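You operate a simulated robot arm through the tools that you are given. There is no shell and no other tool.

The job below is to be done with a simulated robot arm. You get a single attempt, and the scene is never put back.

## Task
Swap the black ring on its peg for the gold one.
Fine: the gold ring lies in the small teal box; the black one goes in there; lid shut and latched.

It is judged by the outcome, as a careful person would: the job done as asked, and still so three seconds after it is handed in. It fails if anything else is knocked over, pushed out of place, dropped, spilled or broken. A push-on lid holds only when it is set on centred and level and pressed home; a screw cap is set on level and turned clockwise until tight.

## Robot
A 7-joint arm with a two-finger parallel gripper, fixed in place. Base frame: the origin is at the foot of the arm, x ahead of it, y to its left, z up; the work surface is at about z = 760. Lengths are in mm, angles in rad, forces in N, time in s.
Its first joint turns from -2.304 to 2.304 rad. Payload 3.91 kg.
Tool frame: the origin (TCP) lies between the finger pads and is the grasp point; the fingertips stand 30 mm ahead of it; z points along the fingers, y is the line along which they close. The gripper opens to 110 mm. The fingers are 20 mm wide and 10 mm thick; the gripper's body (48 by 112 mm) begins 55 mm behind the TCP.
Orientation is that of the tool frame in the base frame, as [roll, pitch, yaw] about the fixed x, y, z axes, in that order (R = Rz(yaw) Ry(pitch) Rx(roll)). With the fingers straight down and closing along the base's y, the tool's x points along the base's -x, its y along +y and its z along -z.

## Interface
- The arm moves only by the tool play_rows. Its argument "deltas" is a list of rows, each a list of 3 entries, a list of its own where there are three numbers: the shift along the base's x, y, z in mm, then the turn, a rotation vector about the base's x, y, z in rad, then the finger opening in mm, from 0 to 110. In form: [[[x, y, z], [rx, ry, rz], hand], ...]. A call has 1 to 20 rows; each row shifts and turns the commanded pose from where the row before left it. A row lasts 0.2 s, in which the tool goes at most 50 mm and 0.15 rad; a call with a longer step from one row to the next is refused whole, and so is a gripper value outside its range. Where a pose cannot be reached the arm comes as near as it can. A force on the tool above 90 N (or 10 N above the force at the start of the call, whichever is more), or a blocked arm, ends the call early, and 0.2 s more pass. The fingers move at their own pace (about 108 mm/s each) and stop on an object; they squeeze with about 29 N. The grip force told is the motor's: it shows also when the fingers shut on nothing. Time passes only in rows, and 0.2 s behind the last, so rows that do not move let the fingers close. The reply holds the time, the measured pose of the TCP, the force on the tool along the base axes, the opening and the grip force, in the units named above and with some noise, with the torque about the TCP (base axes, N m) and any sound that the robot's microphone picked up.
- Cameras (640 x 400 px; columns grow to the right, rows downward): "scene" is fixed at [221.9, -648.8, 1493]; the picture's right is [0.85, -0.53, 0.00], its down [-0.19, -0.30, -0.93] and it looks along [0.50, 0.79, -0.36] (base axes); focal length 314 px, centre (320, 200). "wrist" rides on the gripper at [72, 17, -103] in the tool frame; the picture's right is [-0.23, 0.97, 0.00], its down [-0.76, -0.18, -0.62] and it looks along [-0.61, -0.14, 0.78] (tool axes); focal length 222 px, centre (320, 200).
- capture(camera): a new picture of that camera. It takes no simulated time.
- measure_at(camera, pixels): there is no depth. For up to 12 entries [column, row, z] of the newest picture of that camera ("zoom" is the newest enlarged one), the place [x, y] in the base frame at which the ray of that pixel passes the height z, good to about 2 mm. It takes no simulated time.
- close_up(camera, box): a new picture of the part [left, top, right, bottom] of that camera's present view, enlarged. It takes no simulated time.
- hand_in(): hands the job in; it is judged then, once.

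Open the gripper and draw the arm clear of the work before you hand the job in, unless the task says otherwise.

The tools are called after ">>>" as a command line: name --argument value ..., lists and objects as JSON in quotes. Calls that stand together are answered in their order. play_rows: Moves the arm, as the interface text tells. Its arguments: {"type":"object","properties":{"deltas":{"type":"array","items":{"type":"array"}}},"required":["deltas"]} The other tools are called the same way: capture (camera) takes a picture; measure_at (camera, pixels) gives the place at which the rays of pixels pass given heights; close_up (camera, box) takes an enlarged picture of a part of a camera's view; hand_in () hands the job in.

At the start:

```text
time_s: 0.0
position: [465.3, 516.5, 1151.0]
orientation: [3.141, 0.001, -3.141]
wrist_force: [-0.8, -0.7, 0.7]
torque: [0.01, 0.0, 0.01]
finger_gap: 110.1
finger_force: 0.1
```

scene: 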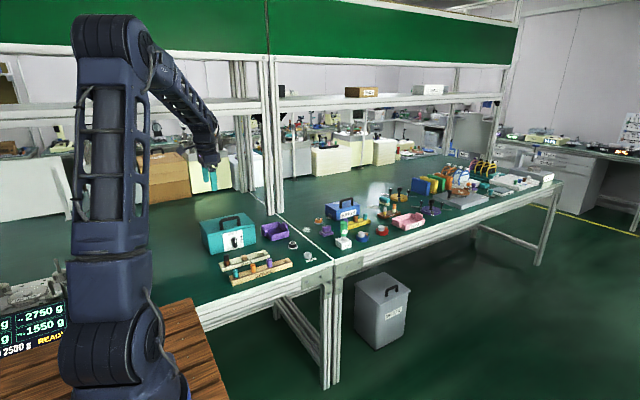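
wrist: 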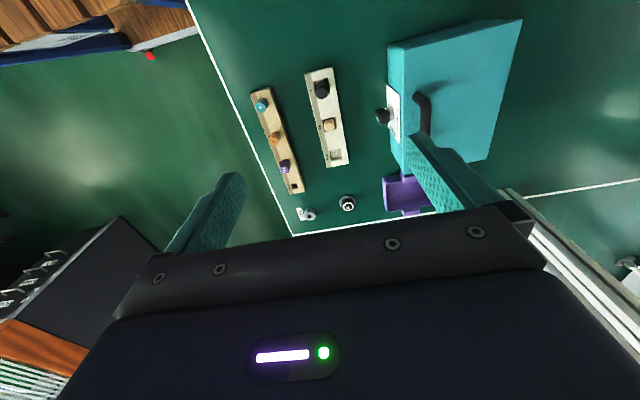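

The scene shows a teal box near (228,235), and other items along the bench. I'll enlarge several regions before moving.

>>> close_up --camera "scene" --box '[180, 190, 340, 290]'

>>> close_up --camera "scene" --box '[300, 170, 460, 270]'

>>> close_up --camera "wrist" --box '[230, 10, 550, 240]'

```text
4.00 times, centred on (260, 240) of scene
```

zoom: 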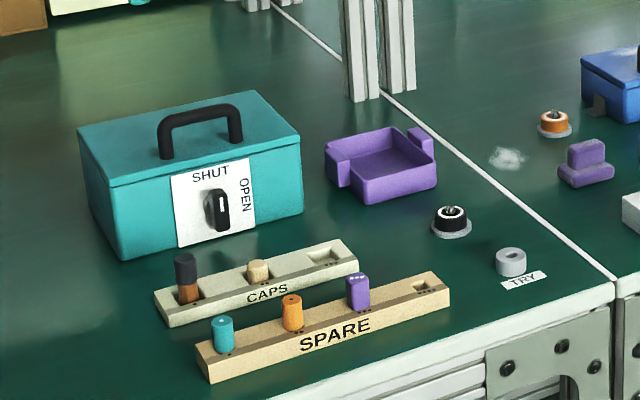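

```text
4.00 times, centred on (380, 220) of scene
```

zoom: 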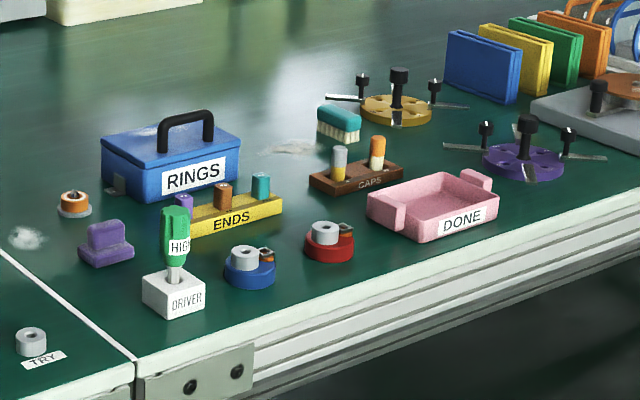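

```text
1.74 times, centred on (390, 125) of wrist
```

zoom: 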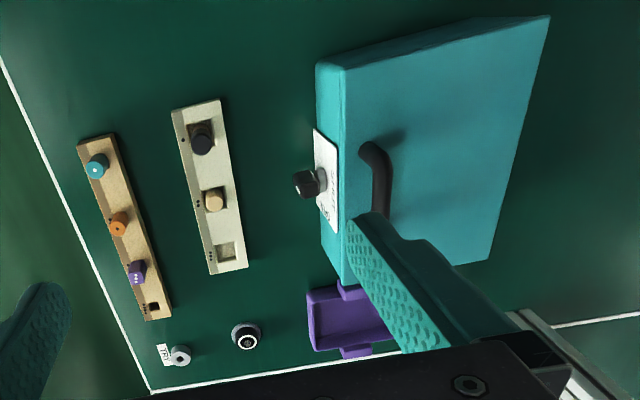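

The teal box has a knob latch (at SHUT, zoom (217,210)) and the black ring on a peg sits at zoom (452,218). I'll zoom in on them for detail and measure.

>>> close_up --camera "scene" --box '[272, 225, 336, 265]'

>>> close_up --camera "scene" --box '[196, 208, 276, 258]'

>>> measure_at --camera "scene" --pixels '[[293, 247, 760], [293, 243, 780], [210, 254, 760], [255, 244, 760], [200, 222, 850], [207, 236, 850], [255, 227, 850], [242, 212, 850], [234, 242, 800], [309, 257, 760]]'

>>> measure_at --camera "wrist" --pixels '[[347, 204, 780], [310, 214, 770], [382, 116, 800], [392, 160, 760], [404, 175, 760], [389, 45, 860], [406, 170, 860], [522, 20, 860], [483, 160, 860], [420, 95, 890]]'

```text
10.00 times, centred on (304, 245) of scene
```

zoom: 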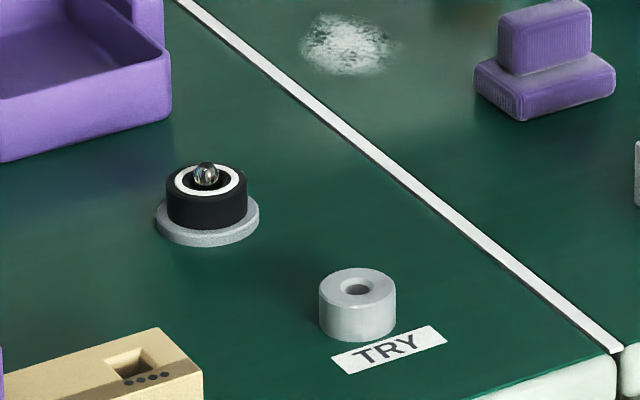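

```text
8.00 times, centred on (236, 233) of scene
```

zoom: 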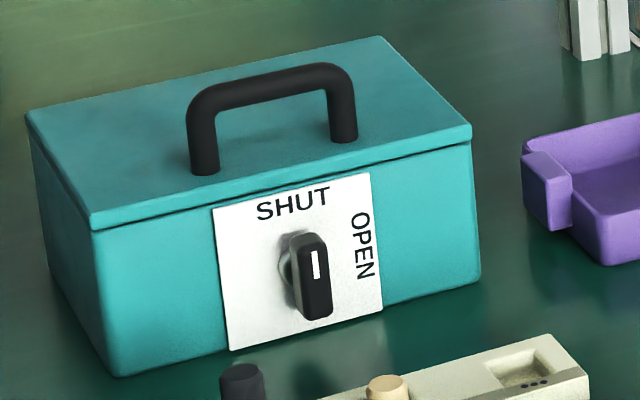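

```text
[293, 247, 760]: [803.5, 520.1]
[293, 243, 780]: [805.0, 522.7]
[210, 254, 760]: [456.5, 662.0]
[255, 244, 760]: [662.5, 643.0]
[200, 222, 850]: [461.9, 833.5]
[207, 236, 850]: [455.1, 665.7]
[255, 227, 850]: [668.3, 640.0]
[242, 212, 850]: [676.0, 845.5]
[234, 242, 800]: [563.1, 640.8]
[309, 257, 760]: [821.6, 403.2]
```

```text
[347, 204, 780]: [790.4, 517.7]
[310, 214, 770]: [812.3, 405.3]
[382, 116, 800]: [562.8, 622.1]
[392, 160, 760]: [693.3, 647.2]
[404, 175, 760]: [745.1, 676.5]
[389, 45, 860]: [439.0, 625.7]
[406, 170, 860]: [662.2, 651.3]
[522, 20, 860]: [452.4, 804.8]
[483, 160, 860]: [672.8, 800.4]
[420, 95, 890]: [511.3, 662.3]
```

The black ring is on a peg at about (804,521), and the teal box spans x 455–670, with its front at y≈650. I'll move above the peg to look at it from the wrist camera.

>>> play_rows --deltas '[[[38, 0, -24], [0, 0, 0], 110], [[38, 0, -24], [0, 0, 0], 110], [[38, 0, -24], [0, 0, 0], 110], [[38, 0, -24], [0, 0, 0], 110], [[38, 0, -24], [0, 0, 0], 110], [[38, 0, -24], [0, 0, 0], 110], [[38, 0, -24], [0, 0, 0], 110], [[38, 0, -24], [0, 0, 0], 110]]'

>>> capture --camera "wrist"

>>> capture --camera "scene"

```text
time_s: 1.8
position: [769.0, 517.4, 959.3]
orientation: [3.138, 0.001, -3.14]
wrist_force: [-0.4, 0.4, 0.9]
torque: [-0.02, -0.06, 0.01]
finger_gap: 110.1
finger_force: 0.1
```

```text
taken
```

wrist: 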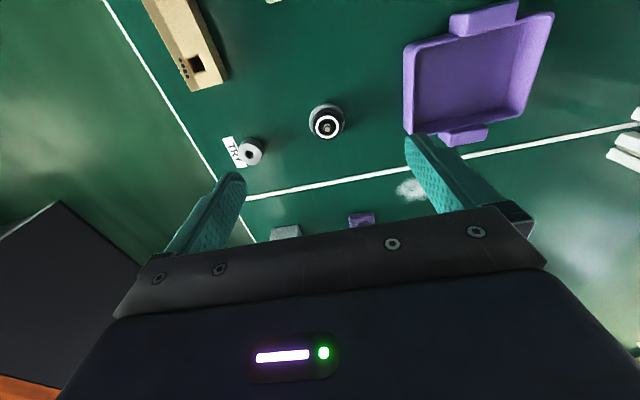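

```text
taken
```

scene: 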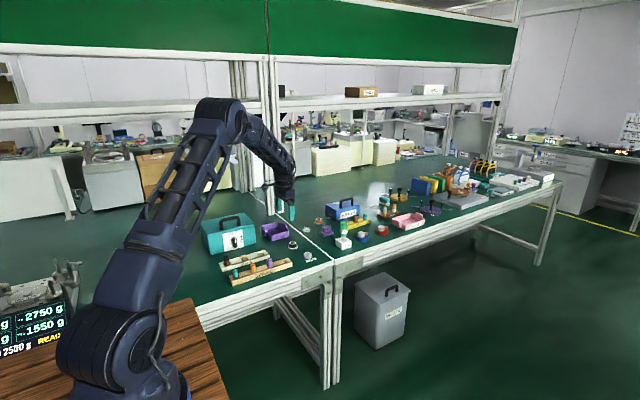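

The ring and peg are at (327,121) in the wrist view. I'll zoom in on it.

>>> close_up --camera "wrist" --box '[295, 100, 359, 140]'

>>> close_up --camera "scene" --box '[280, 232, 312, 252]'

>>> measure_at --camera "wrist" --pixels '[[327, 125, 780], [327, 125, 770], [310, 124, 763], [345, 122, 763], [250, 151, 770]]'

```text
10.00 times, centred on (327, 120) of wrist
```

zoom: 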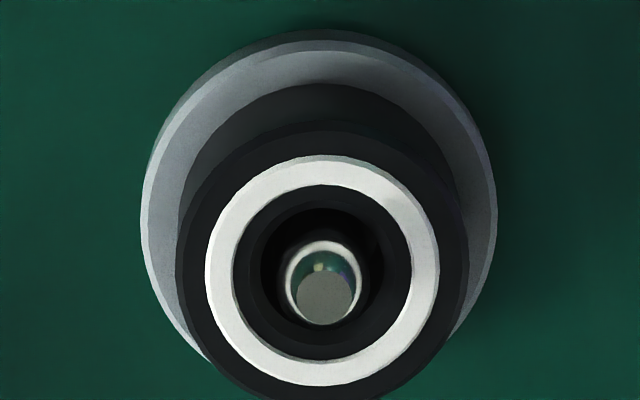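

```text
16.00 times, centred on (296, 242) of scene
```

zoom: 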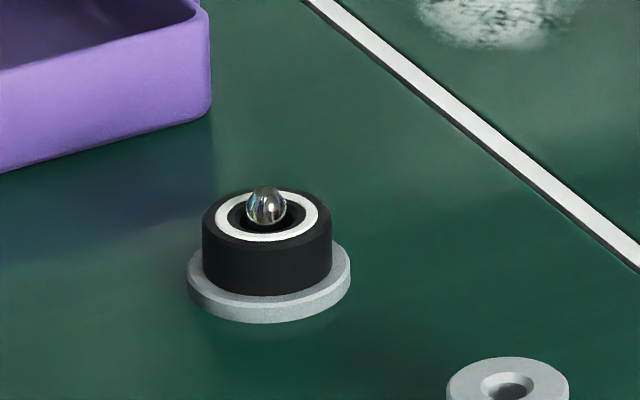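

```text
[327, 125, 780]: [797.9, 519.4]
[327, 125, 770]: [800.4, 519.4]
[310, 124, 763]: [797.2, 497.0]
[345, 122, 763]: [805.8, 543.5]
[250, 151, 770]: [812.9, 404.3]
```

The peg has a rounded tip and the ring a chamfered bore; the ring is about 36 mm wide. Next I turn the hand to yaw so the wrist camera looks at the front of the teal box and move it in front of it.

>>> play_rows --deltas '[[[-20, -8, 0], [0, 0, 0.1428], 110], [[-20, -8, 0], [0, 0, 0.1428], 110], [[-20, -8, 0], [0, 0, 0.1428], 110], [[-20, -8, -6], [0, 0, 0.1428], 110], [[-20, -8, -6], [0, 0, 0.1428], 110], [[-20, -8, -6], [0, 0, 0.1428], 110], [[-20, -8, -6], [0, 0, 0.1428], 110], [[-20, -8, -6], [0, 0, 0.1428], 110], [[-20, -8, -6], [0, 0, 0.1428], 110], [[-20, -8, -6], [0, 0, 0.1428], 110], [[0, 0, -6], [0, 0, 0.1428], 110]]'

>>> capture --camera "wrist"

```text
time_s: 4.2
position: [568.4, 436.6, 910.6]
orientation: [3.141, -0.001, -1.57]
wrist_force: [-1.0, -0.2, -0.8]
torque: [0.01, -0.02, -0.01]
finger_gap: 110.0
finger_force: 0.2
```

```text
taken
```

wrist: 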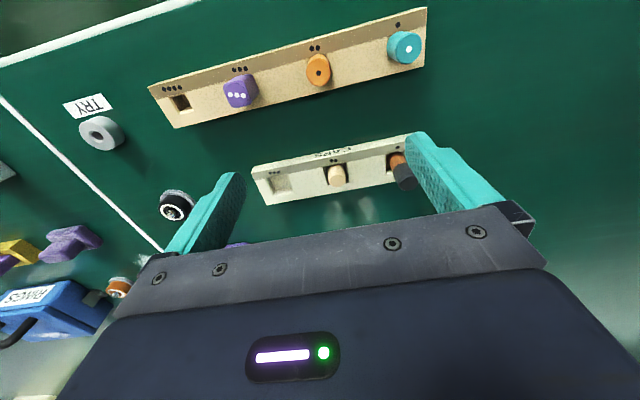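

The wrist camera sees better with the tool turned the other way, so I'll yaw back by π (tool x toward +y), then later tilt the fingers toward +y to look at and grip the knob.

>>> play_rows --deltas '[[[0, 0, 5], [0, 0, -0.15], 60], [[0, 0, 5], [0, 0, -0.15], 60], [[0, 0, 5], [0, 0, -0.15], 60], [[0, 0, 5], [0, 0, -0.15], 60], [[0, 0, 5], [0, 0, -0.15], 60], [[0, 0, 5], [0, 0, -0.15], 60], [[0, 0, 5], [0, 0, -0.15], 60], [[0, 0, 5], [0, 0, -0.15], 60], [[0, 0, 5], [0, 0, -0.15], 60], [[0, 0, 5], [0, 0, -0.15], 60], [[0, 0, 0], [0, 0, -0.1416], 60], [[0, 0, 0], [0, 0, -0.15], 60], [[0, 0, 0], [0, 0, -0.15], 60], [[0, 0, 0], [0, 0, -0.15], 60], [[0, 0, 0], [0, 0, -0.15], 60], [[0, 0, 0], [0, 0, -0.15], 60], [[0, 0, 0], [0, 0, -0.15], 60], [[0, 0, 0], [0, 0, -0.15], 60], [[0, 0, 0], [0, 0, -0.15], 60], [[0, 0, 0], [0, 0, -0.15], 60]]'

>>> capture --camera "scene"

>>> capture --camera "wrist"

```text
time_s: 8.4
position: [568.2, 437.7, 960.4]
orientation: [3.141, 0.0, 1.718]
wrist_force: [-0.6, 0.4, 0.1]
torque: [-0.01, 0.04, -0.03]
finger_gap: 60.1
finger_force: 0.0
```

```text
taken
```

scene: 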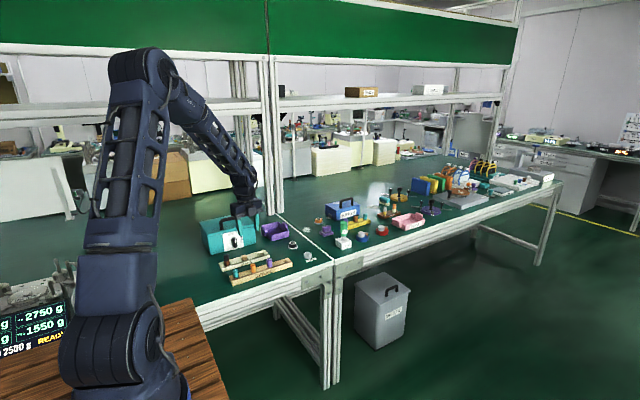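

```text
taken
```

wrist: 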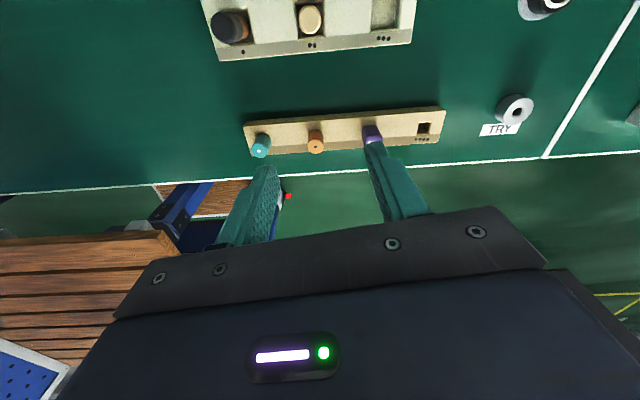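

Yaw is 1.718; I'll set it to 1.479 to match the box's front (slanted about -0.09 rad), then tilt the fingers to horizontal pointing at the box.

>>> play_rows --deltas '[[[0, 0, 0], [0, 0, -0.12], 60], [[0, 0, 0], [0, 0, -0.119], 60], [[0, 0, 0], [0.1494, -0.0138, 0], 60], [[0, 0, 0], [0.1494, -0.0138, 0], 60], [[0, 0, 0], [0.1494, -0.0138, 0], 60], [[0, 0, 0], [0.1494, -0.0138, 0], 60], [[0, 0, 0], [0.1494, -0.0138, 0], 60], [[0, 0, 0], [0.1494, -0.0138, 0], 60], [[0, 0, 0], [0.1494, -0.0138, 0], 60], [[0, 0, 0], [0.1494, -0.0138, 0], 60], [[0, 0, 0], [0.1494, -0.0138, 0], 60], [[0, 0, 0], [0.1494, -0.0138, 0], 60], [[0, 0, 0], [0.0705, -0.0065, 0], 60]]'

>>> capture --camera "scene"

>>> capture --camera "wrist"

```text
time_s: 11.2
position: [568.7, 437.0, 961.2]
orientation: [1.05, -1.569, -2.713]
wrist_force: [0.3, -0.1, -0.6]
torque: [-0.02, 0.01, 0.0]
finger_gap: 59.9
finger_force: 0.0
```

```text
taken
```

scene: 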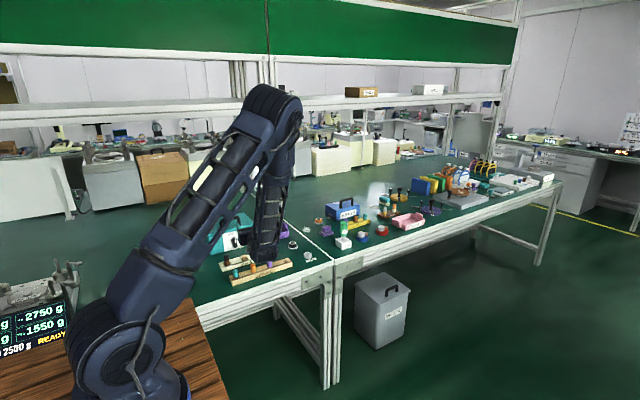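

```text
taken
```

wrist: 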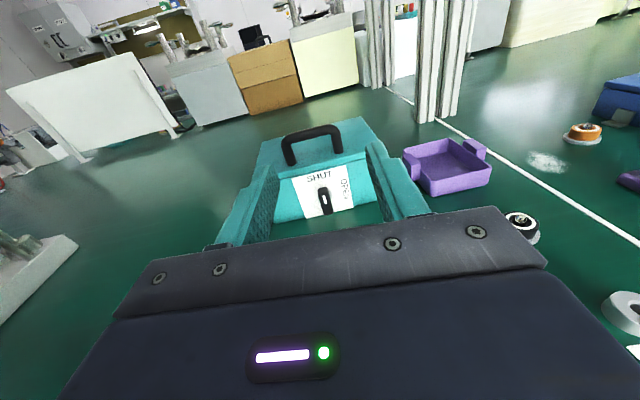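

The wrist camera now faces the box front with the knob around (323,198). I zoom in and measure the knob and box.

>>> close_up --camera "wrist" --box '[240, 110, 400, 235]'

>>> measure_at --camera "wrist" --pixels '[[323, 200, 805], [323, 200, 795], [278, 222, 760], [385, 222, 760], [367, 155, 850], [360, 117, 860], [260, 142, 860], [275, 177, 860]]'

```text
3.20 times, centred on (320, 172) of wrist
```

zoom: 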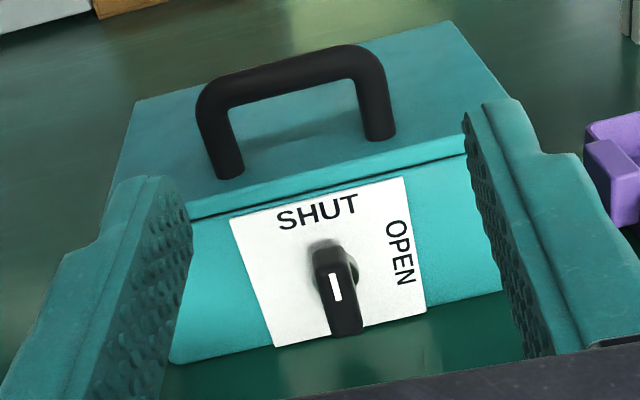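

```text
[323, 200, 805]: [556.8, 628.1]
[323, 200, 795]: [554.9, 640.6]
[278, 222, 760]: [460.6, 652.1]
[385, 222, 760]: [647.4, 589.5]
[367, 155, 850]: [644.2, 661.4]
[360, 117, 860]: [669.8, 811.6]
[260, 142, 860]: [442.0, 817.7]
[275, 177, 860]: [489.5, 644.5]
```

I triangulate the knob's front centre from both cameras (scene (235.6,243), wrist (325,200)) and the box corners.

>>> measure_at --camera "scene" --pixels '[[235.6, 243, 790], [235.6, 243, 800], [235.6, 243, 810], [235.6, 243, 820], [207.4, 237, 840], [207.4, 237, 860], [254.8, 224.5, 840], [254.8, 224.5, 860], [199.5, 222.5, 860], [243.5, 212.5, 860]]'

>>> measure_at --camera "wrist" --pixels '[[325, 200, 790], [325, 200, 800], [325, 200, 810], [325, 200, 820], [262, 142, 840], [262, 142, 860], [360.5, 117, 840], [360.5, 117, 860], [293, 164, 860], [293, 164, 850], [343, 153, 860], [343, 153, 850]]'

```text
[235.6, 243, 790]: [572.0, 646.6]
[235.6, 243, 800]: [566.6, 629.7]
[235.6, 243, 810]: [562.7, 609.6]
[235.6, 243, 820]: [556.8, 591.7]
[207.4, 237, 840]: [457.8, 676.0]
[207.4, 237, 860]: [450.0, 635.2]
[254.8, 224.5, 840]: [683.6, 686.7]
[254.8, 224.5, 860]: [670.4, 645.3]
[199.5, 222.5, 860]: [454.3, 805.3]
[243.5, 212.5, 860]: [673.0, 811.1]
```

```text
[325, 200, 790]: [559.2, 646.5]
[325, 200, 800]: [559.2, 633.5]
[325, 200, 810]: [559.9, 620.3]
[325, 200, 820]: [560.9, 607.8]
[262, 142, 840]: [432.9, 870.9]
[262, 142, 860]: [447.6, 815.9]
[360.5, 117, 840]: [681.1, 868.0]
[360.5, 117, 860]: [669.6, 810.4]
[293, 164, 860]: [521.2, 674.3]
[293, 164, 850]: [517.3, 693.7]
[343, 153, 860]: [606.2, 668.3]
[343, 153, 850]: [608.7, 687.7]
```

Top back corners agree at z≈860: (452,810) and (672,811); knob is near (563,632,800). I measure the racks in front to plan clearance, and zoom in on the wrist view for finer knob detail.

>>> measure_at --camera "scene" --pixels '[[218.75, 263, 780], [265.75, 250, 780], [269.5, 255.5, 780], [222, 271, 760], [226.25, 254, 800], [226.25, 254, 820], [244.75, 255.5, 790], [229, 276, 780], [290, 259, 780], [235.6, 271, 810]]'

>>> close_up --camera "wrist" --box '[288, 155, 368, 205]'

```text
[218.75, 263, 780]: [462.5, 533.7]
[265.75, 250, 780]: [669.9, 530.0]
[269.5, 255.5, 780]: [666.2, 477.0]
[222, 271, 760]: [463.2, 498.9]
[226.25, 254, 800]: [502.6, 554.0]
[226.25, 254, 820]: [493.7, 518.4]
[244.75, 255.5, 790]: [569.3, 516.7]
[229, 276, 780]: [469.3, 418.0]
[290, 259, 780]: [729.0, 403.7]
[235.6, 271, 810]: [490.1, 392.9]
```

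```text
8.00 times, centred on (328, 180) of wrist
```

zoom: 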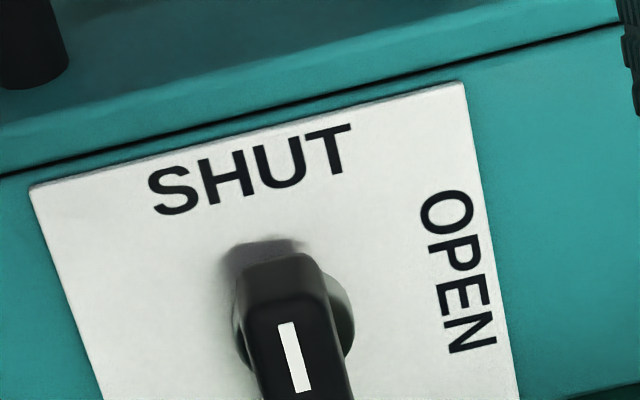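

The CAPS rack lies at y 480–535 with caps up to z≈815, so I'll approach the knob with a 45° tilt. I tilt back by 0.785 and move closer above the knob to look.

>>> play_rows --deltas '[[[0, 0, 0], [-0.1494, 0.0138, 0], 0], [[0, 0, 0], [-0.1494, 0.0138, 0], 0], [[0, 0, 0], [-0.1494, 0.0138, 0], 0], [[0, 0, 0], [-0.1494, 0.0138, 0], 0], [[0, 0, 0], [-0.1494, 0.0138, 0], 0], [[0, 0, 0], [-0.0348, 0.0032, 0], 0], [[0, 38, -18], [0, 0, 0], 0], [[0, 38, -18], [0, 0, 0], 0], [[0, 38, -18], [0, 0, 0], 0], [[-5, 38, -17], [0, 0, 0], 0]]'

>>> capture --camera "wrist"

>>> capture --camera "scene"

```text
time_s: 13.4
position: [563.5, 589.5, 888.8]
orientation: [3.136, -0.786, 1.484]
wrist_force: [0.3, -1.4, -0.5]
torque: [0.01, 0.02, 0.05]
finger_gap: 0.1
finger_force: 29.4
```

```text
taken
```

wrist: 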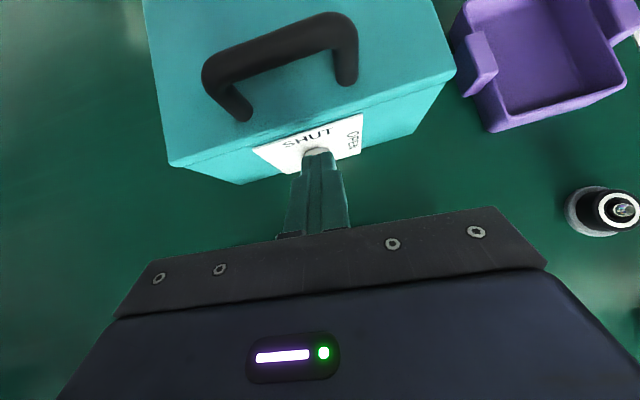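

```text
taken
```

scene: 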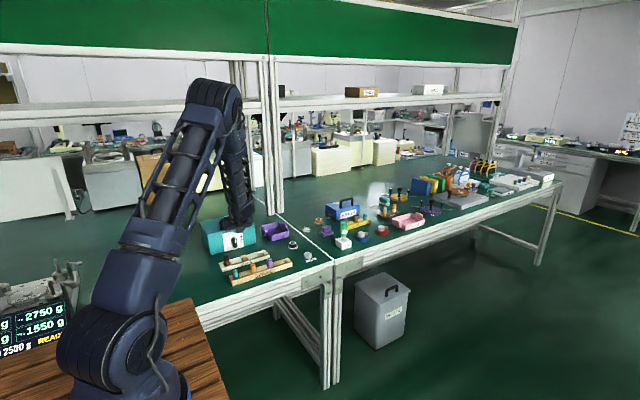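

I measure the box's front edges and handle in this downward view to fix its angle.

>>> close_up --camera "wrist" --box '[140, 0, 460, 200]'

>>> measure_at --camera "wrist" --pixels '[[171, 165, 860], [455, 71, 860], [240, 183, 765], [408, 134, 765], [243, 113, 860], [347, 80, 860], [215, 72, 900], [345, 25, 900], [254, 150, 840], [363, 113, 840], [433, 0, 860], [144, 0, 860]]'

```text
2.00 times, centred on (300, 100) of wrist
```

zoom: 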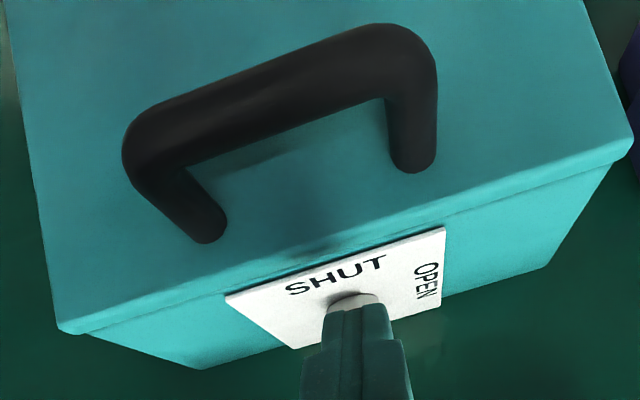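

```text
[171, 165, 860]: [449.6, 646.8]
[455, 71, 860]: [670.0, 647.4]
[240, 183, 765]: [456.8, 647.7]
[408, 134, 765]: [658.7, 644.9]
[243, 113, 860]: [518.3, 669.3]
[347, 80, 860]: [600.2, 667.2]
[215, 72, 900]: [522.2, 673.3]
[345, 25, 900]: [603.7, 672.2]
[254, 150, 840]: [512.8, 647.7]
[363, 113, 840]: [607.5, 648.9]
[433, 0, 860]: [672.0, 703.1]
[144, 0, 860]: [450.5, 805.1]
```

The box is axis-aligned (front y≈647, x 450–670), so knob centre x≈560. I correct the yaw by +0.087 and shift the hand 55 mm left to see the knob beside the fingers.

>>> play_rows --deltas '[[[-28, 0, 0], [0, 0, 0.087], 0], [[-28, -10, -20], [0, 0, 0], 0], [[0, 0, 0], [0, 0, 0], 0]]'

>>> close_up --camera "wrist" --box '[280, 80, 440, 200]'

>>> close_up --camera "scene" --box '[196, 208, 276, 258]'

```text
time_s: 14.2
position: [507.5, 580.1, 868.9]
orientation: [3.138, -0.786, 1.571]
wrist_force: [1.4, -0.1, 0.9]
torque: [-0.01, -0.01, -0.02]
finger_gap: 0.1
finger_force: 29.0
```

```text
3.33 times, centred on (360, 140) of wrist
```

zoom: 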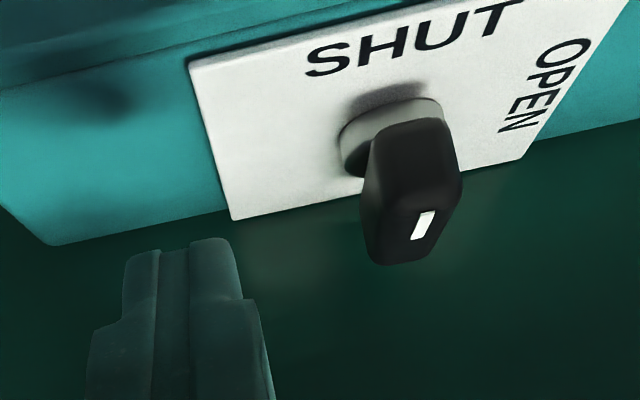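

```text
8.00 times, centred on (236, 233) of scene
```

zoom: 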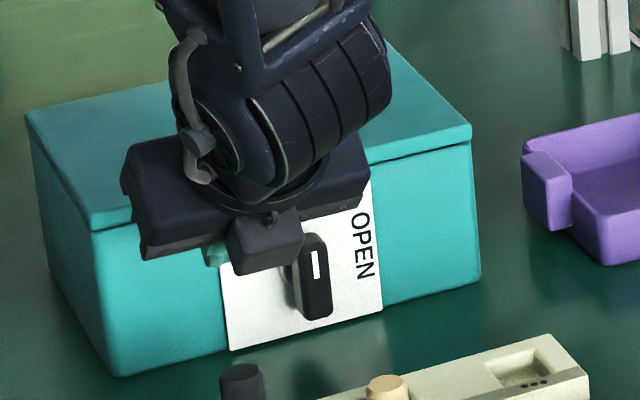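

The knob bar is visible: white mark at wrist (390.6,147.8), scene (235.5,241). I triangulate it, its hub, and the bar ends.

>>> measure_at --camera "wrist" --pixels '[[390.6, 147.8, 800], [390.6, 147.8, 810], [390.6, 147.8, 820], [376, 157.7, 780], [376, 157.7, 790], [388.3, 158, 780], [388.3, 158, 790], [378, 121.5, 820], [397, 118, 820], [334, 205, 765]]'

>>> measure_at --camera "scene" --pixels '[[235.5, 241, 800], [235.5, 241, 810], [235.5, 241, 820], [235.9, 247.5, 780], [235.9, 247.5, 790], [234.7, 237.3, 820], [234.7, 237.3, 830], [221, 253.4, 800], [221, 253.4, 810], [221, 253.4, 820]]'

```text
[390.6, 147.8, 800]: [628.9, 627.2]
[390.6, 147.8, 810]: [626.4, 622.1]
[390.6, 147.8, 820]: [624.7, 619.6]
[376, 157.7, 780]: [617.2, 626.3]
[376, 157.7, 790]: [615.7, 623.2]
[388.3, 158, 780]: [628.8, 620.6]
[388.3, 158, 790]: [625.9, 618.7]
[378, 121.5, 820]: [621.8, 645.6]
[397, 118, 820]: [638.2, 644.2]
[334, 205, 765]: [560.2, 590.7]
```

```text
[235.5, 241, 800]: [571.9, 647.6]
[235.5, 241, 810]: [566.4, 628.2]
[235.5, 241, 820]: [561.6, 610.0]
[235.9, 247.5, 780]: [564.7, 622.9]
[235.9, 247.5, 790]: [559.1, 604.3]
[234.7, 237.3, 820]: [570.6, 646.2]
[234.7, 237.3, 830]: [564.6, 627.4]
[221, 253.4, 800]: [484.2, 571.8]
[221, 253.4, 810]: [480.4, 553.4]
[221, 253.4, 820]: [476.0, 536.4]
```

The wrist measurements refer to the picture before the move; I take a fresh wrist capture and measure again.

>>> capture --camera "wrist"

>>> measure_at --camera "wrist" --pixels '[[390.6, 147.8, 800], [390.6, 147.8, 810], [390.6, 147.8, 820], [376, 157.7, 780], [376, 157.7, 790], [388.3, 158, 780], [388.3, 158, 790], [378, 121.5, 820], [397, 118, 820], [324, 84, 845], [368, 118, 805], [398, 111, 805]]'

```text
taken
```

wrist: 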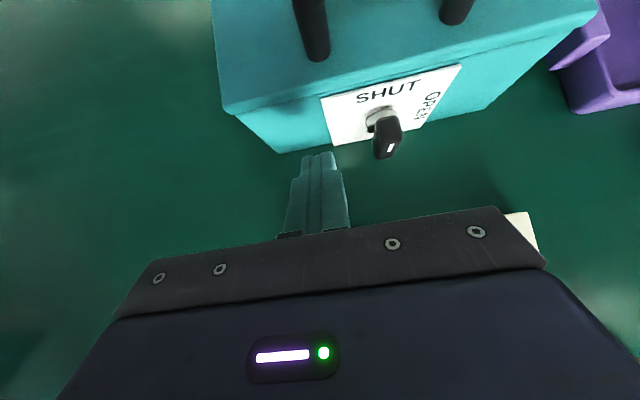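

```text
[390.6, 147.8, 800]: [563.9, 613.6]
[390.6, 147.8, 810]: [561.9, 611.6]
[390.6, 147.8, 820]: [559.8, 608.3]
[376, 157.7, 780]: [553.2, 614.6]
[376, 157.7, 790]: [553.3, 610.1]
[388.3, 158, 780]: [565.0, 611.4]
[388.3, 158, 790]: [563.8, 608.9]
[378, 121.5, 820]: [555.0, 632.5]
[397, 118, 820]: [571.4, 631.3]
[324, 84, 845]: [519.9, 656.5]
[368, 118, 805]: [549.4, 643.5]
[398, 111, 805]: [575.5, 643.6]
```

Knob estimated: bar x 553–566, y 610–640, z 787–832, pivot near (560, 807). I bring the closed fingertips to the left of the bar's upper end and check the picture.

>>> play_rows --deltas '[[[11, 14, -11], [0, 0, 0], 0], [[11, 13, -11], [0, 0, 0], 0], [[0, 0, 0], [0, 0, 0], 0]]'

>>> close_up --camera "wrist" --box '[240, 80, 400, 200]'

>>> close_up --camera "scene" --box '[196, 208, 276, 258]'

```text
time_s: 15.0
position: [529.8, 606.4, 846.8]
orientation: [3.139, -0.787, 1.57]
wrist_force: [-0.4, 0.0, -0.2]
torque: [-0.01, -0.01, -0.02]
finger_gap: 0.0
finger_force: 29.1
```

```text
3.33 times, centred on (320, 140) of wrist
```

zoom: 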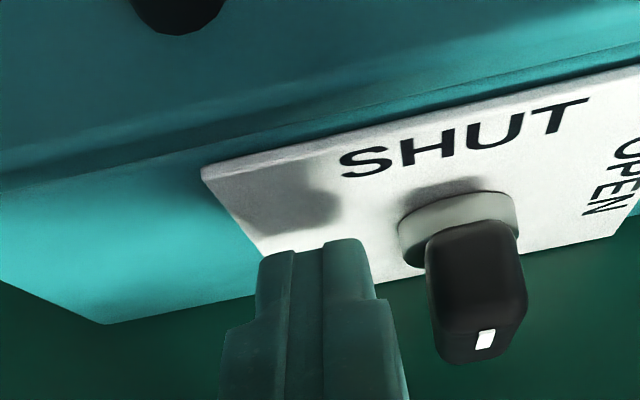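

```text
8.00 times, centred on (236, 233) of scene
```

zoom: 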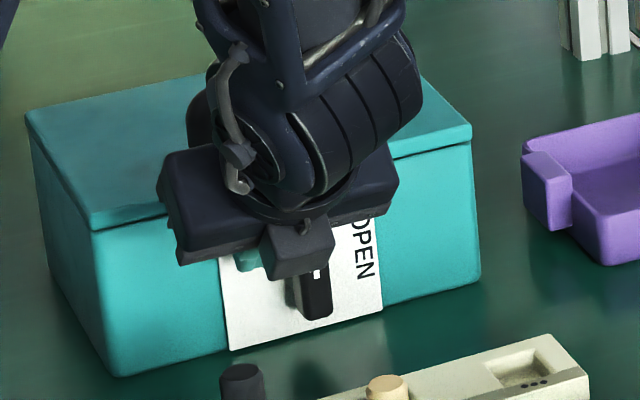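

The fingertip is beside the bar as planned. I push it along the clockwise arc toward OPEN.

>>> play_rows --deltas '[[[7, 0, 0], [0, 0, 0], 0], [[6, 0, 0], [0, 0, 0], 0], [[5, 0, 2], [0, 0, 0], 0], [[5, 0, 2], [0, 0, 0], 0], [[4, 0, -1], [0, 0, 0], 0], [[4, 0, -3], [0, 0, 0], 0], [[0, 0, 0], [0, 0, 0], 0]]'

>>> close_up --camera "wrist" --box '[240, 80, 400, 200]'

>>> close_up --camera "scene" --box '[196, 208, 276, 258]'

```text
time_s: 16.6
position: [560.8, 606.0, 847.2]
orientation: [3.138, -0.785, 1.571]
wrist_force: [-0.3, -0.7, 1.1]
torque: [0.0, 0.0, -0.04]
finger_gap: 0.0
finger_force: 29.1
```

```text
3.33 times, centred on (320, 140) of wrist
```

zoom: 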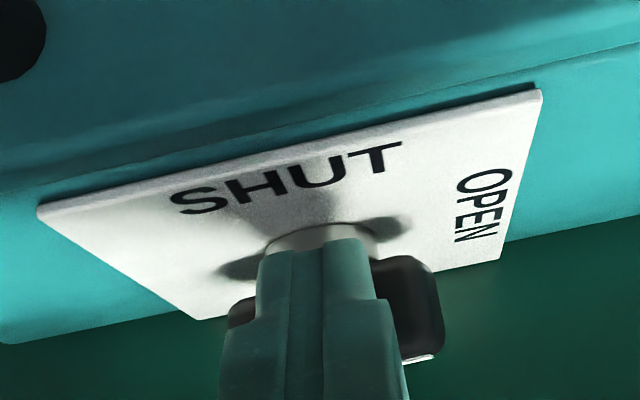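

```text
8.00 times, centred on (236, 233) of scene
```

zoom: 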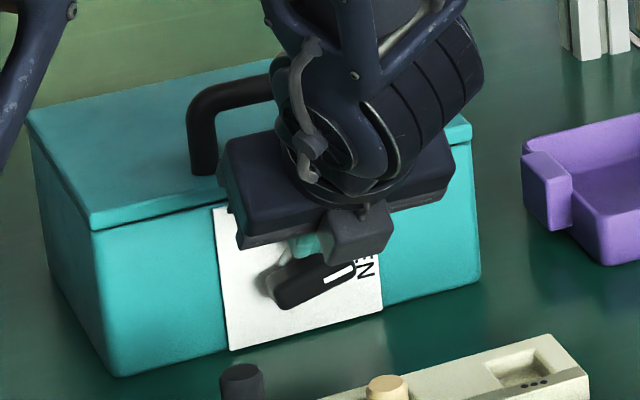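

The bar turned to about 70°. I continue the last part: right and down.

>>> play_rows --deltas '[[[6, 0, 0], [0, 0, 0], 0], [[4, 0, -3], [0, 0, 0], 0], [[2, 0, -3], [0, 0, 0], 0], [[0, 0, -1], [0, 0, 0], 0], [[0, 0, 0], [0, 0, 0], 0]]'

>>> close_up --camera "scene" --box '[196, 208, 276, 258]'

>>> close_up --camera "wrist" --box '[240, 80, 400, 200]'

```text
time_s: 17.8
position: [573.8, 607.8, 843.3]
orientation: [3.135, -0.792, 1.572]
wrist_force: [-3.9, -6.0, 53.1]
torque: [0.61, 0.19, 0.18]
finger_gap: 0.0
finger_force: 28.6
```

```text
8.00 times, centred on (236, 233) of scene
```

zoom: 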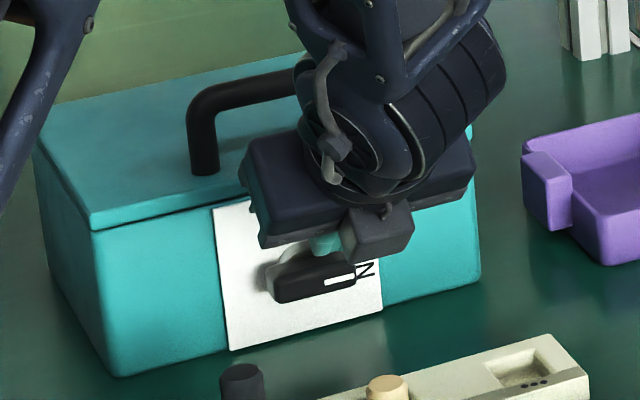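

```text
3.33 times, centred on (320, 140) of wrist
```

zoom: 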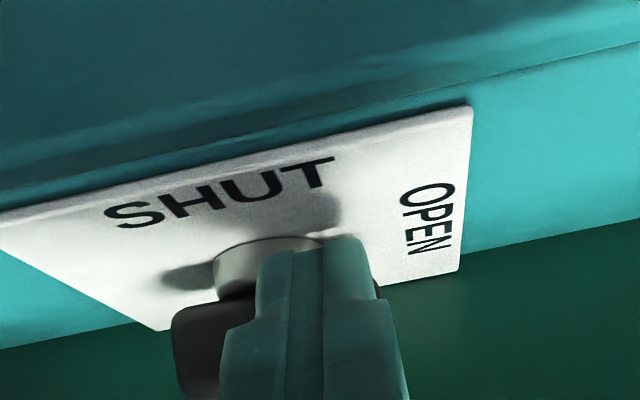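

The knob is at its stop, horizontal at OPEN (53 N resistance). I retreat up, then bring the hand vertical with fingers closing along y over the handle.

>>> play_rows --deltas '[[[0, -5, 10], [0, 0, 0], 0], [[0, -20, 20], [0, 0, 0], 0], [[0, -10, 40], [0, 0, 0], 0], [[0, 0, 45], [0, 0, 0], 20], [[-3, 0, 45], [-0.15, 0, 0], 40], [[-3, 0, 20], [-0.15, 0, 0], 50], [[-3, 0, 0], [-0.15, 0, 0], 50], [[-3, 0, 0], [-0.15, 0, 0], 50], [[0, 0, 0], [-0.15, 0, 0], 50], [[0, 0, 0], [-0.035, 0, 0], 50], [[0, 10, 0], [0, 0, 0.15], 50], [[0, 10, 0], [0, 0, 0.15], 50], [[0, 10, 0], [0, 0, 0.15], 50], [[0, 10, 0], [0, 0, 0.15], 50], [[0, 10, 0], [0, 0, 0.15], 50], [[0, 0, 0], [0, 0, 0.15], 50], [[0, 0, 0], [0, 0, 0.15], 50], [[0, 0, 0], [0, 0, 0.15], 50], [[0, 0, 0], [0, 0, 0.15], 50], [[0, 0, 0], [0, 0, 0.15], 50]]'

>>> capture --camera "wrist"

>>> close_up --camera "scene" --box '[196, 208, 276, 258]'

```text
time_s: 22.0
position: [561.1, 619.9, 1020.1]
orientation: [3.138, -0.003, 3.071]
wrist_force: [0.1, 0.2, -0.7]
torque: [-0.02, -0.01, -0.03]
finger_gap: 50.0
finger_force: 0.0
```

```text
taken
```

wrist: 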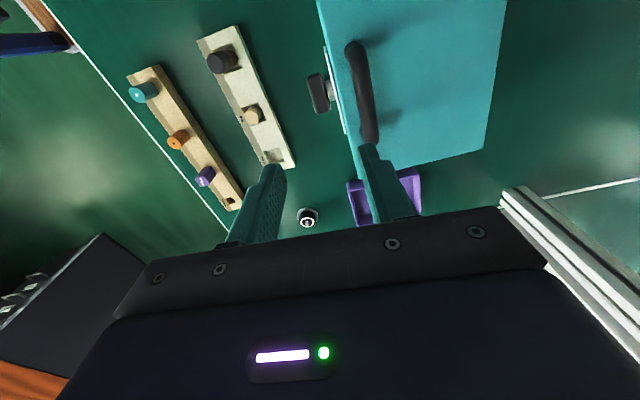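

```text
8.00 times, centred on (236, 233) of scene
```

zoom: 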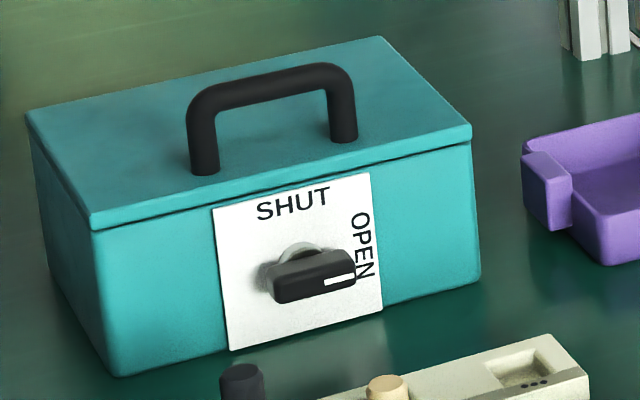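

The knob now points to OPEN. I triangulate the handle bar centre from both cameras.

>>> measure_at --camera "scene" --pixels '[[229.8, 218.4, 890], [229.8, 218.4, 900], [229.8, 218.4, 910], [229.8, 218.4, 920], [221, 221, 900], [221, 221, 910], [238, 216.5, 900], [238, 216.5, 910]]'

>>> measure_at --camera "wrist" --pixels '[[361, 95, 890], [361, 95, 900], [361, 95, 910], [361, 95, 920], [353, 48, 900], [353, 48, 910], [369, 135, 900], [369, 135, 910]]'

```text
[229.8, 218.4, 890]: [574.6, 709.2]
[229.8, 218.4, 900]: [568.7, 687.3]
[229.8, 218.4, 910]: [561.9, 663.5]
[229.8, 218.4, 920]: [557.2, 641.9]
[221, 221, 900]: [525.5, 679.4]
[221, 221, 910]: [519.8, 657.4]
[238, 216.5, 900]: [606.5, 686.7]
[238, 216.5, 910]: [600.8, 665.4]
```

```text
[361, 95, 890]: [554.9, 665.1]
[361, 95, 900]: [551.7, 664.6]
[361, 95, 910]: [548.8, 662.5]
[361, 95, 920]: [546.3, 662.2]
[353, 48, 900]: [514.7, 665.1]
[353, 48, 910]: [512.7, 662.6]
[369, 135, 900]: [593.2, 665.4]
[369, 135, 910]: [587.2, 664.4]
```

The handle bar centre is about (560, 667, 908). I square the yaw, move over it and descend partway for a check.

>>> play_rows --deltas '[[[0, 24, -20], [0, 0, 0.0706], 50], [[0, 23, -30], [0, 0, 0], 50], [[0, 0, -25], [0, 0, 0], 50], [[0, 0, 0], [0, 0, 0], 50]]'

>>> capture --camera "wrist"

>>> close_up --camera "scene" --box '[196, 198, 276, 248]'

```text
time_s: 23.0
position: [560.4, 668.2, 944.9]
orientation: [3.138, -0.002, 3.139]
wrist_force: [0.9, -0.7, -0.2]
torque: [0.02, -0.03, 0.02]
finger_gap: 49.9
finger_force: 0.1
```

```text
taken
```

wrist: 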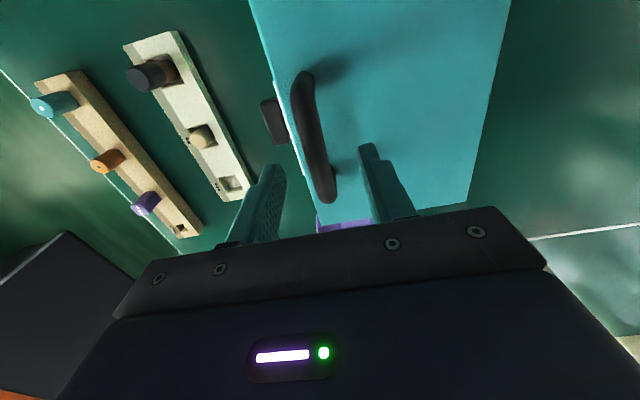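

```text
8.00 times, centred on (236, 223) of scene
```

zoom: 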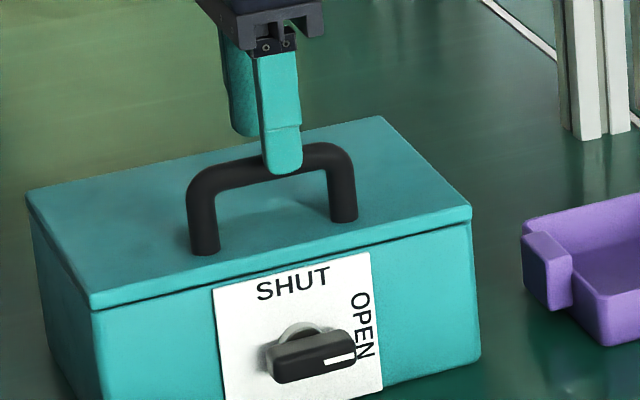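

The fingers straddle the bar. I descend to z≈912, close, then raise a few millimetres to feel whether the lid is hinged or free.

>>> play_rows --deltas '[[[0, 0, -17], [0, 0, 0], 50], [[0, 0, -16], [0, 0, 0], 50], [[0, 0, 0], [0, 0, 0], 30], [[0, 0, 0], [0, 0, 0], 5], [[0, 0, 0], [0, 0, 0], 5], [[0, 0, 0], [0, 0, 0], 5]]'

>>> play_rows --deltas '[[[0, 0, 4], [0, 0, 0], 5], [[0, 0, 4], [0, 0, 0], 5], [[0, 0, 4], [0, 0, 0], 5], [[0, 0, 4], [0, 0, 0], 5], [[0, 0, 0], [0, 0, 0], 5]]'

>>> close_up --camera "scene" --box '[180, 190, 276, 250]'

```text
time_s: 24.4
position: [561.2, 665.8, 911.7]
orientation: [3.138, -0.001, 3.141]
wrist_force: [-6.0, -27.4, 7.7]
torque: [-0.33, 0.77, 0.01]
finger_gap: 15.5
finger_force: 44.7
```

```text
time_s: 25.6
position: [560.1, 671.9, 925.7]
orientation: [3.137, -0.003, -3.142]
wrist_force: [12.1, 57.4, -30.0]
torque: [0.31, -0.14, -0.3]
finger_gap: 15.7
finger_force: 44.5
```

```text
6.67 times, centred on (228, 220) of scene
```

zoom: 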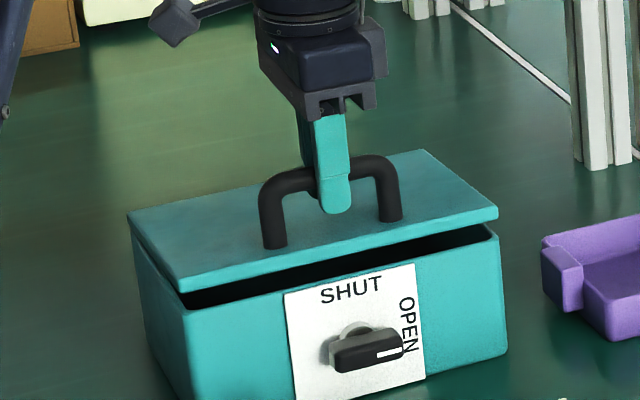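

The lid is hinged at the back; the handle follows an arc about a hinge near (y 810, z 855), radius ≈154. I raise it along that arc to about 30° and check.

>>> play_rows --deltas '[[[0, 5, 5], [0, 0, 0], 5], [[0, 6, 7.6], [0, 0, 0], 5], [[0, 4.6, 6.6], [0, 0, 0], 5], [[0, 4.6, 6.6], [0, 0, 0], 5], [[0, 5.3, 6.1], [0, 0, 0], 5], [[0, 5.3, 6.1], [0, 0, 0], 5], [[0, 5.9, 5.5], [0, 0, 0], 5], [[0, 5.9, 5.5], [0, 0, 0], 5], [[0, 0, 0], [0, 0, 0], 5]]'

>>> capture --camera "scene"

>>> close_up --camera "scene" --box '[180, 180, 292, 250]'

```text
time_s: 27.6
position: [560.9, 711.6, 978.0]
orientation: [3.139, -0.002, 3.139]
wrist_force: [-12.3, -7.6, 5.5]
torque: [-0.21, 0.42, -0.35]
finger_gap: 15.4
finger_force: 45.2
```

```text
taken
```

scene: 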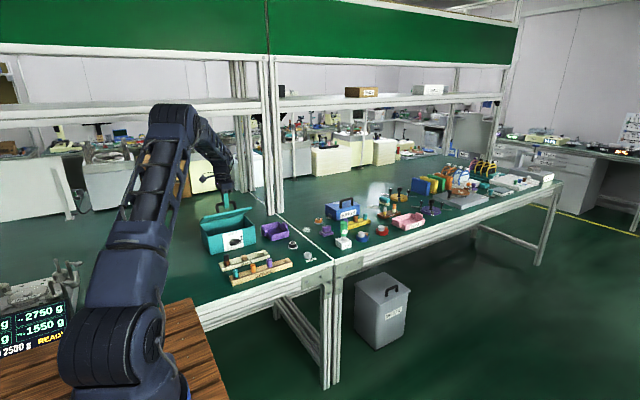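

```text
5.71 times, centred on (236, 215) of scene
```

zoom: 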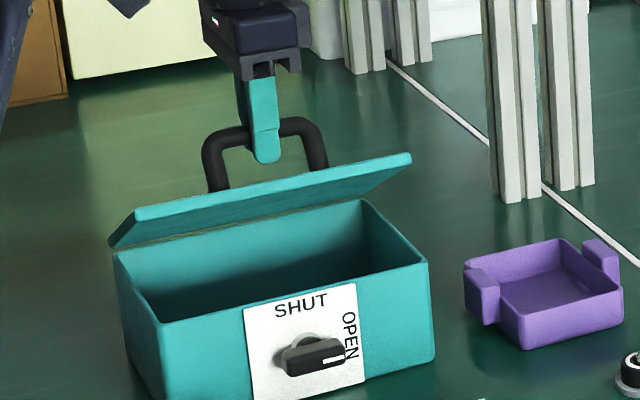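

The lid follows smoothly at ~30°. I continue the arc to about 55°.

>>> play_rows --deltas '[[[0, 6.4, 4.9], [0, 0, 0], 5], [[0, 6.5, 4.8], [0, 0, 0], 5], [[0, 6.9, 4.2], [0, 0, 0], 5], [[0, 6.9, 4.1], [0, 0, 0], 5], [[0, 7.3, 3.4], [0, 0, 0], 5], [[0, 7.3, 3.4], [0, 0, 0], 5], [[0, 7.6, 2.6], [0, 0, 0], 5], [[0, 7.7, 2.6], [0, 0, 0], 5], [[0, 0, 0], [0, 0, 0], 5]]'

>>> close_up --camera "scene" --box '[180, 170, 292, 240]'

>>> capture --camera "wrist"

```text
time_s: 29.6
position: [561.3, 767.4, 1006.6]
orientation: [3.138, -0.001, 3.141]
wrist_force: [5.3, -0.6, 0.3]
torque: [0.02, -0.32, -0.51]
finger_gap: 15.5
finger_force: 44.7
```

```text
5.71 times, centred on (236, 205) of scene
```

zoom: 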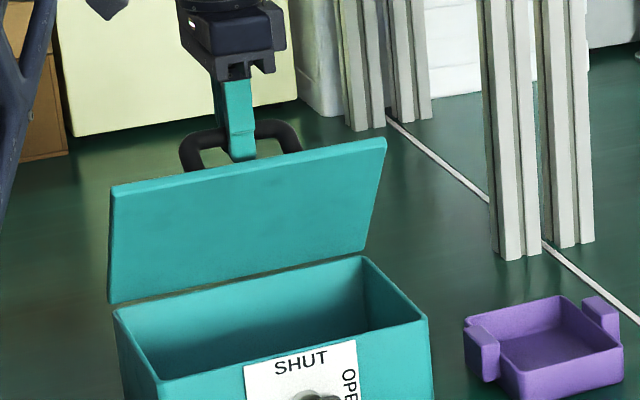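

```text
taken
```

wrist: 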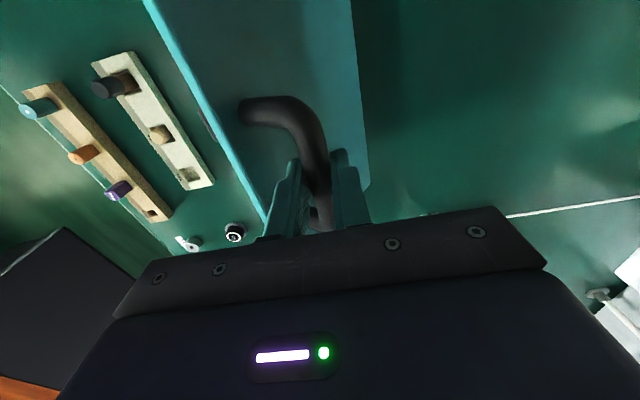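

At ~55° there's hardly any load. I continue toward and past vertical, watching forces.

>>> play_rows --deltas '[[[0, 7.8, 1.9], [0, 0, 0], 5], [[0, 7.9, 1.8], [0, 0, 0], 5], [[0, 8, 1], [0, 0, 0], 5], [[0, 8, 0.9], [0, 0, 0], 5], [[0, 8, 0.2], [0, 0, 0], 5], [[0, 8.1, 0.1], [0, 0, 0], 5], [[0, 8, -0.7], [0, 0, 0], 5], [[0, 8, -0.7], [0, 0, 0], 5], [[0, 0, 0], [0, 0, 0], 5]]'

>>> close_up --camera "scene" --box '[180, 170, 292, 240]'

```text
time_s: 31.6
position: [561.8, 830.8, 1011.0]
orientation: [3.137, -0.001, 3.14]
wrist_force: [3.4, -0.7, -1.7]
torque: [0.07, -0.2, -0.68]
finger_gap: 15.4
finger_force: 45.0
```

```text
5.71 times, centred on (236, 205) of scene
```

zoom: 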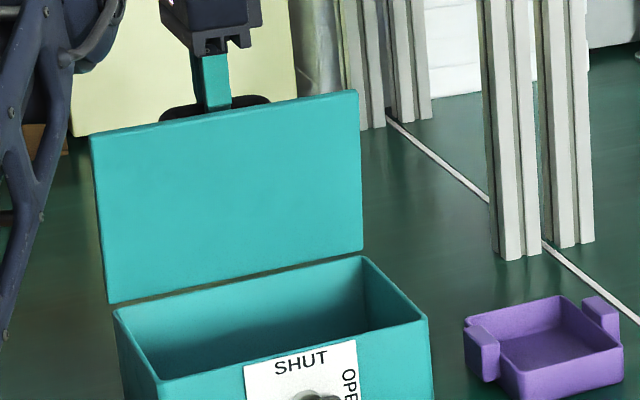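

Lid is at about 78°. I carry on to about 96°, where it may rest open.

>>> play_rows --deltas '[[[0, 8, -1.5], [0, 0, 0], 5], [[0, 7.9, -1.6], [0, 0, 0], 5], [[0, 7.7, -2.3], [0, 0, 0], 5], [[0, 7.7, -2.4], [0, 0, 0], 5], [[0, 7.4, -3.1], [0, 0, 0], 5], [[0, 7.4, -3.2], [0, 0, 0], 5], [[0, 0, 0], [0, 0, 0], 5]]'

>>> close_up --camera "scene" --box '[180, 170, 292, 240]'

```text
time_s: 33.2
position: [559.5, 862.6, 1004.3]
orientation: [3.135, 0.002, 3.138]
wrist_force: [24.1, 9.0, 21.9]
torque: [0.12, -0.34, -0.93]
finger_gap: 16.1
finger_force: 44.7
out of reach, approached as far as the arm can: row 5, 6
```

```text
5.71 times, centred on (236, 205) of scene
```

zoom: 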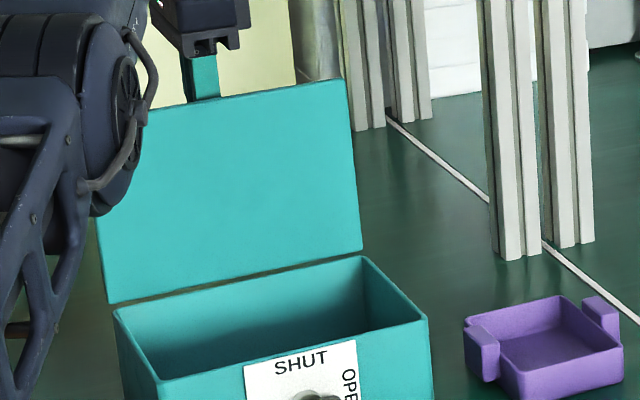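

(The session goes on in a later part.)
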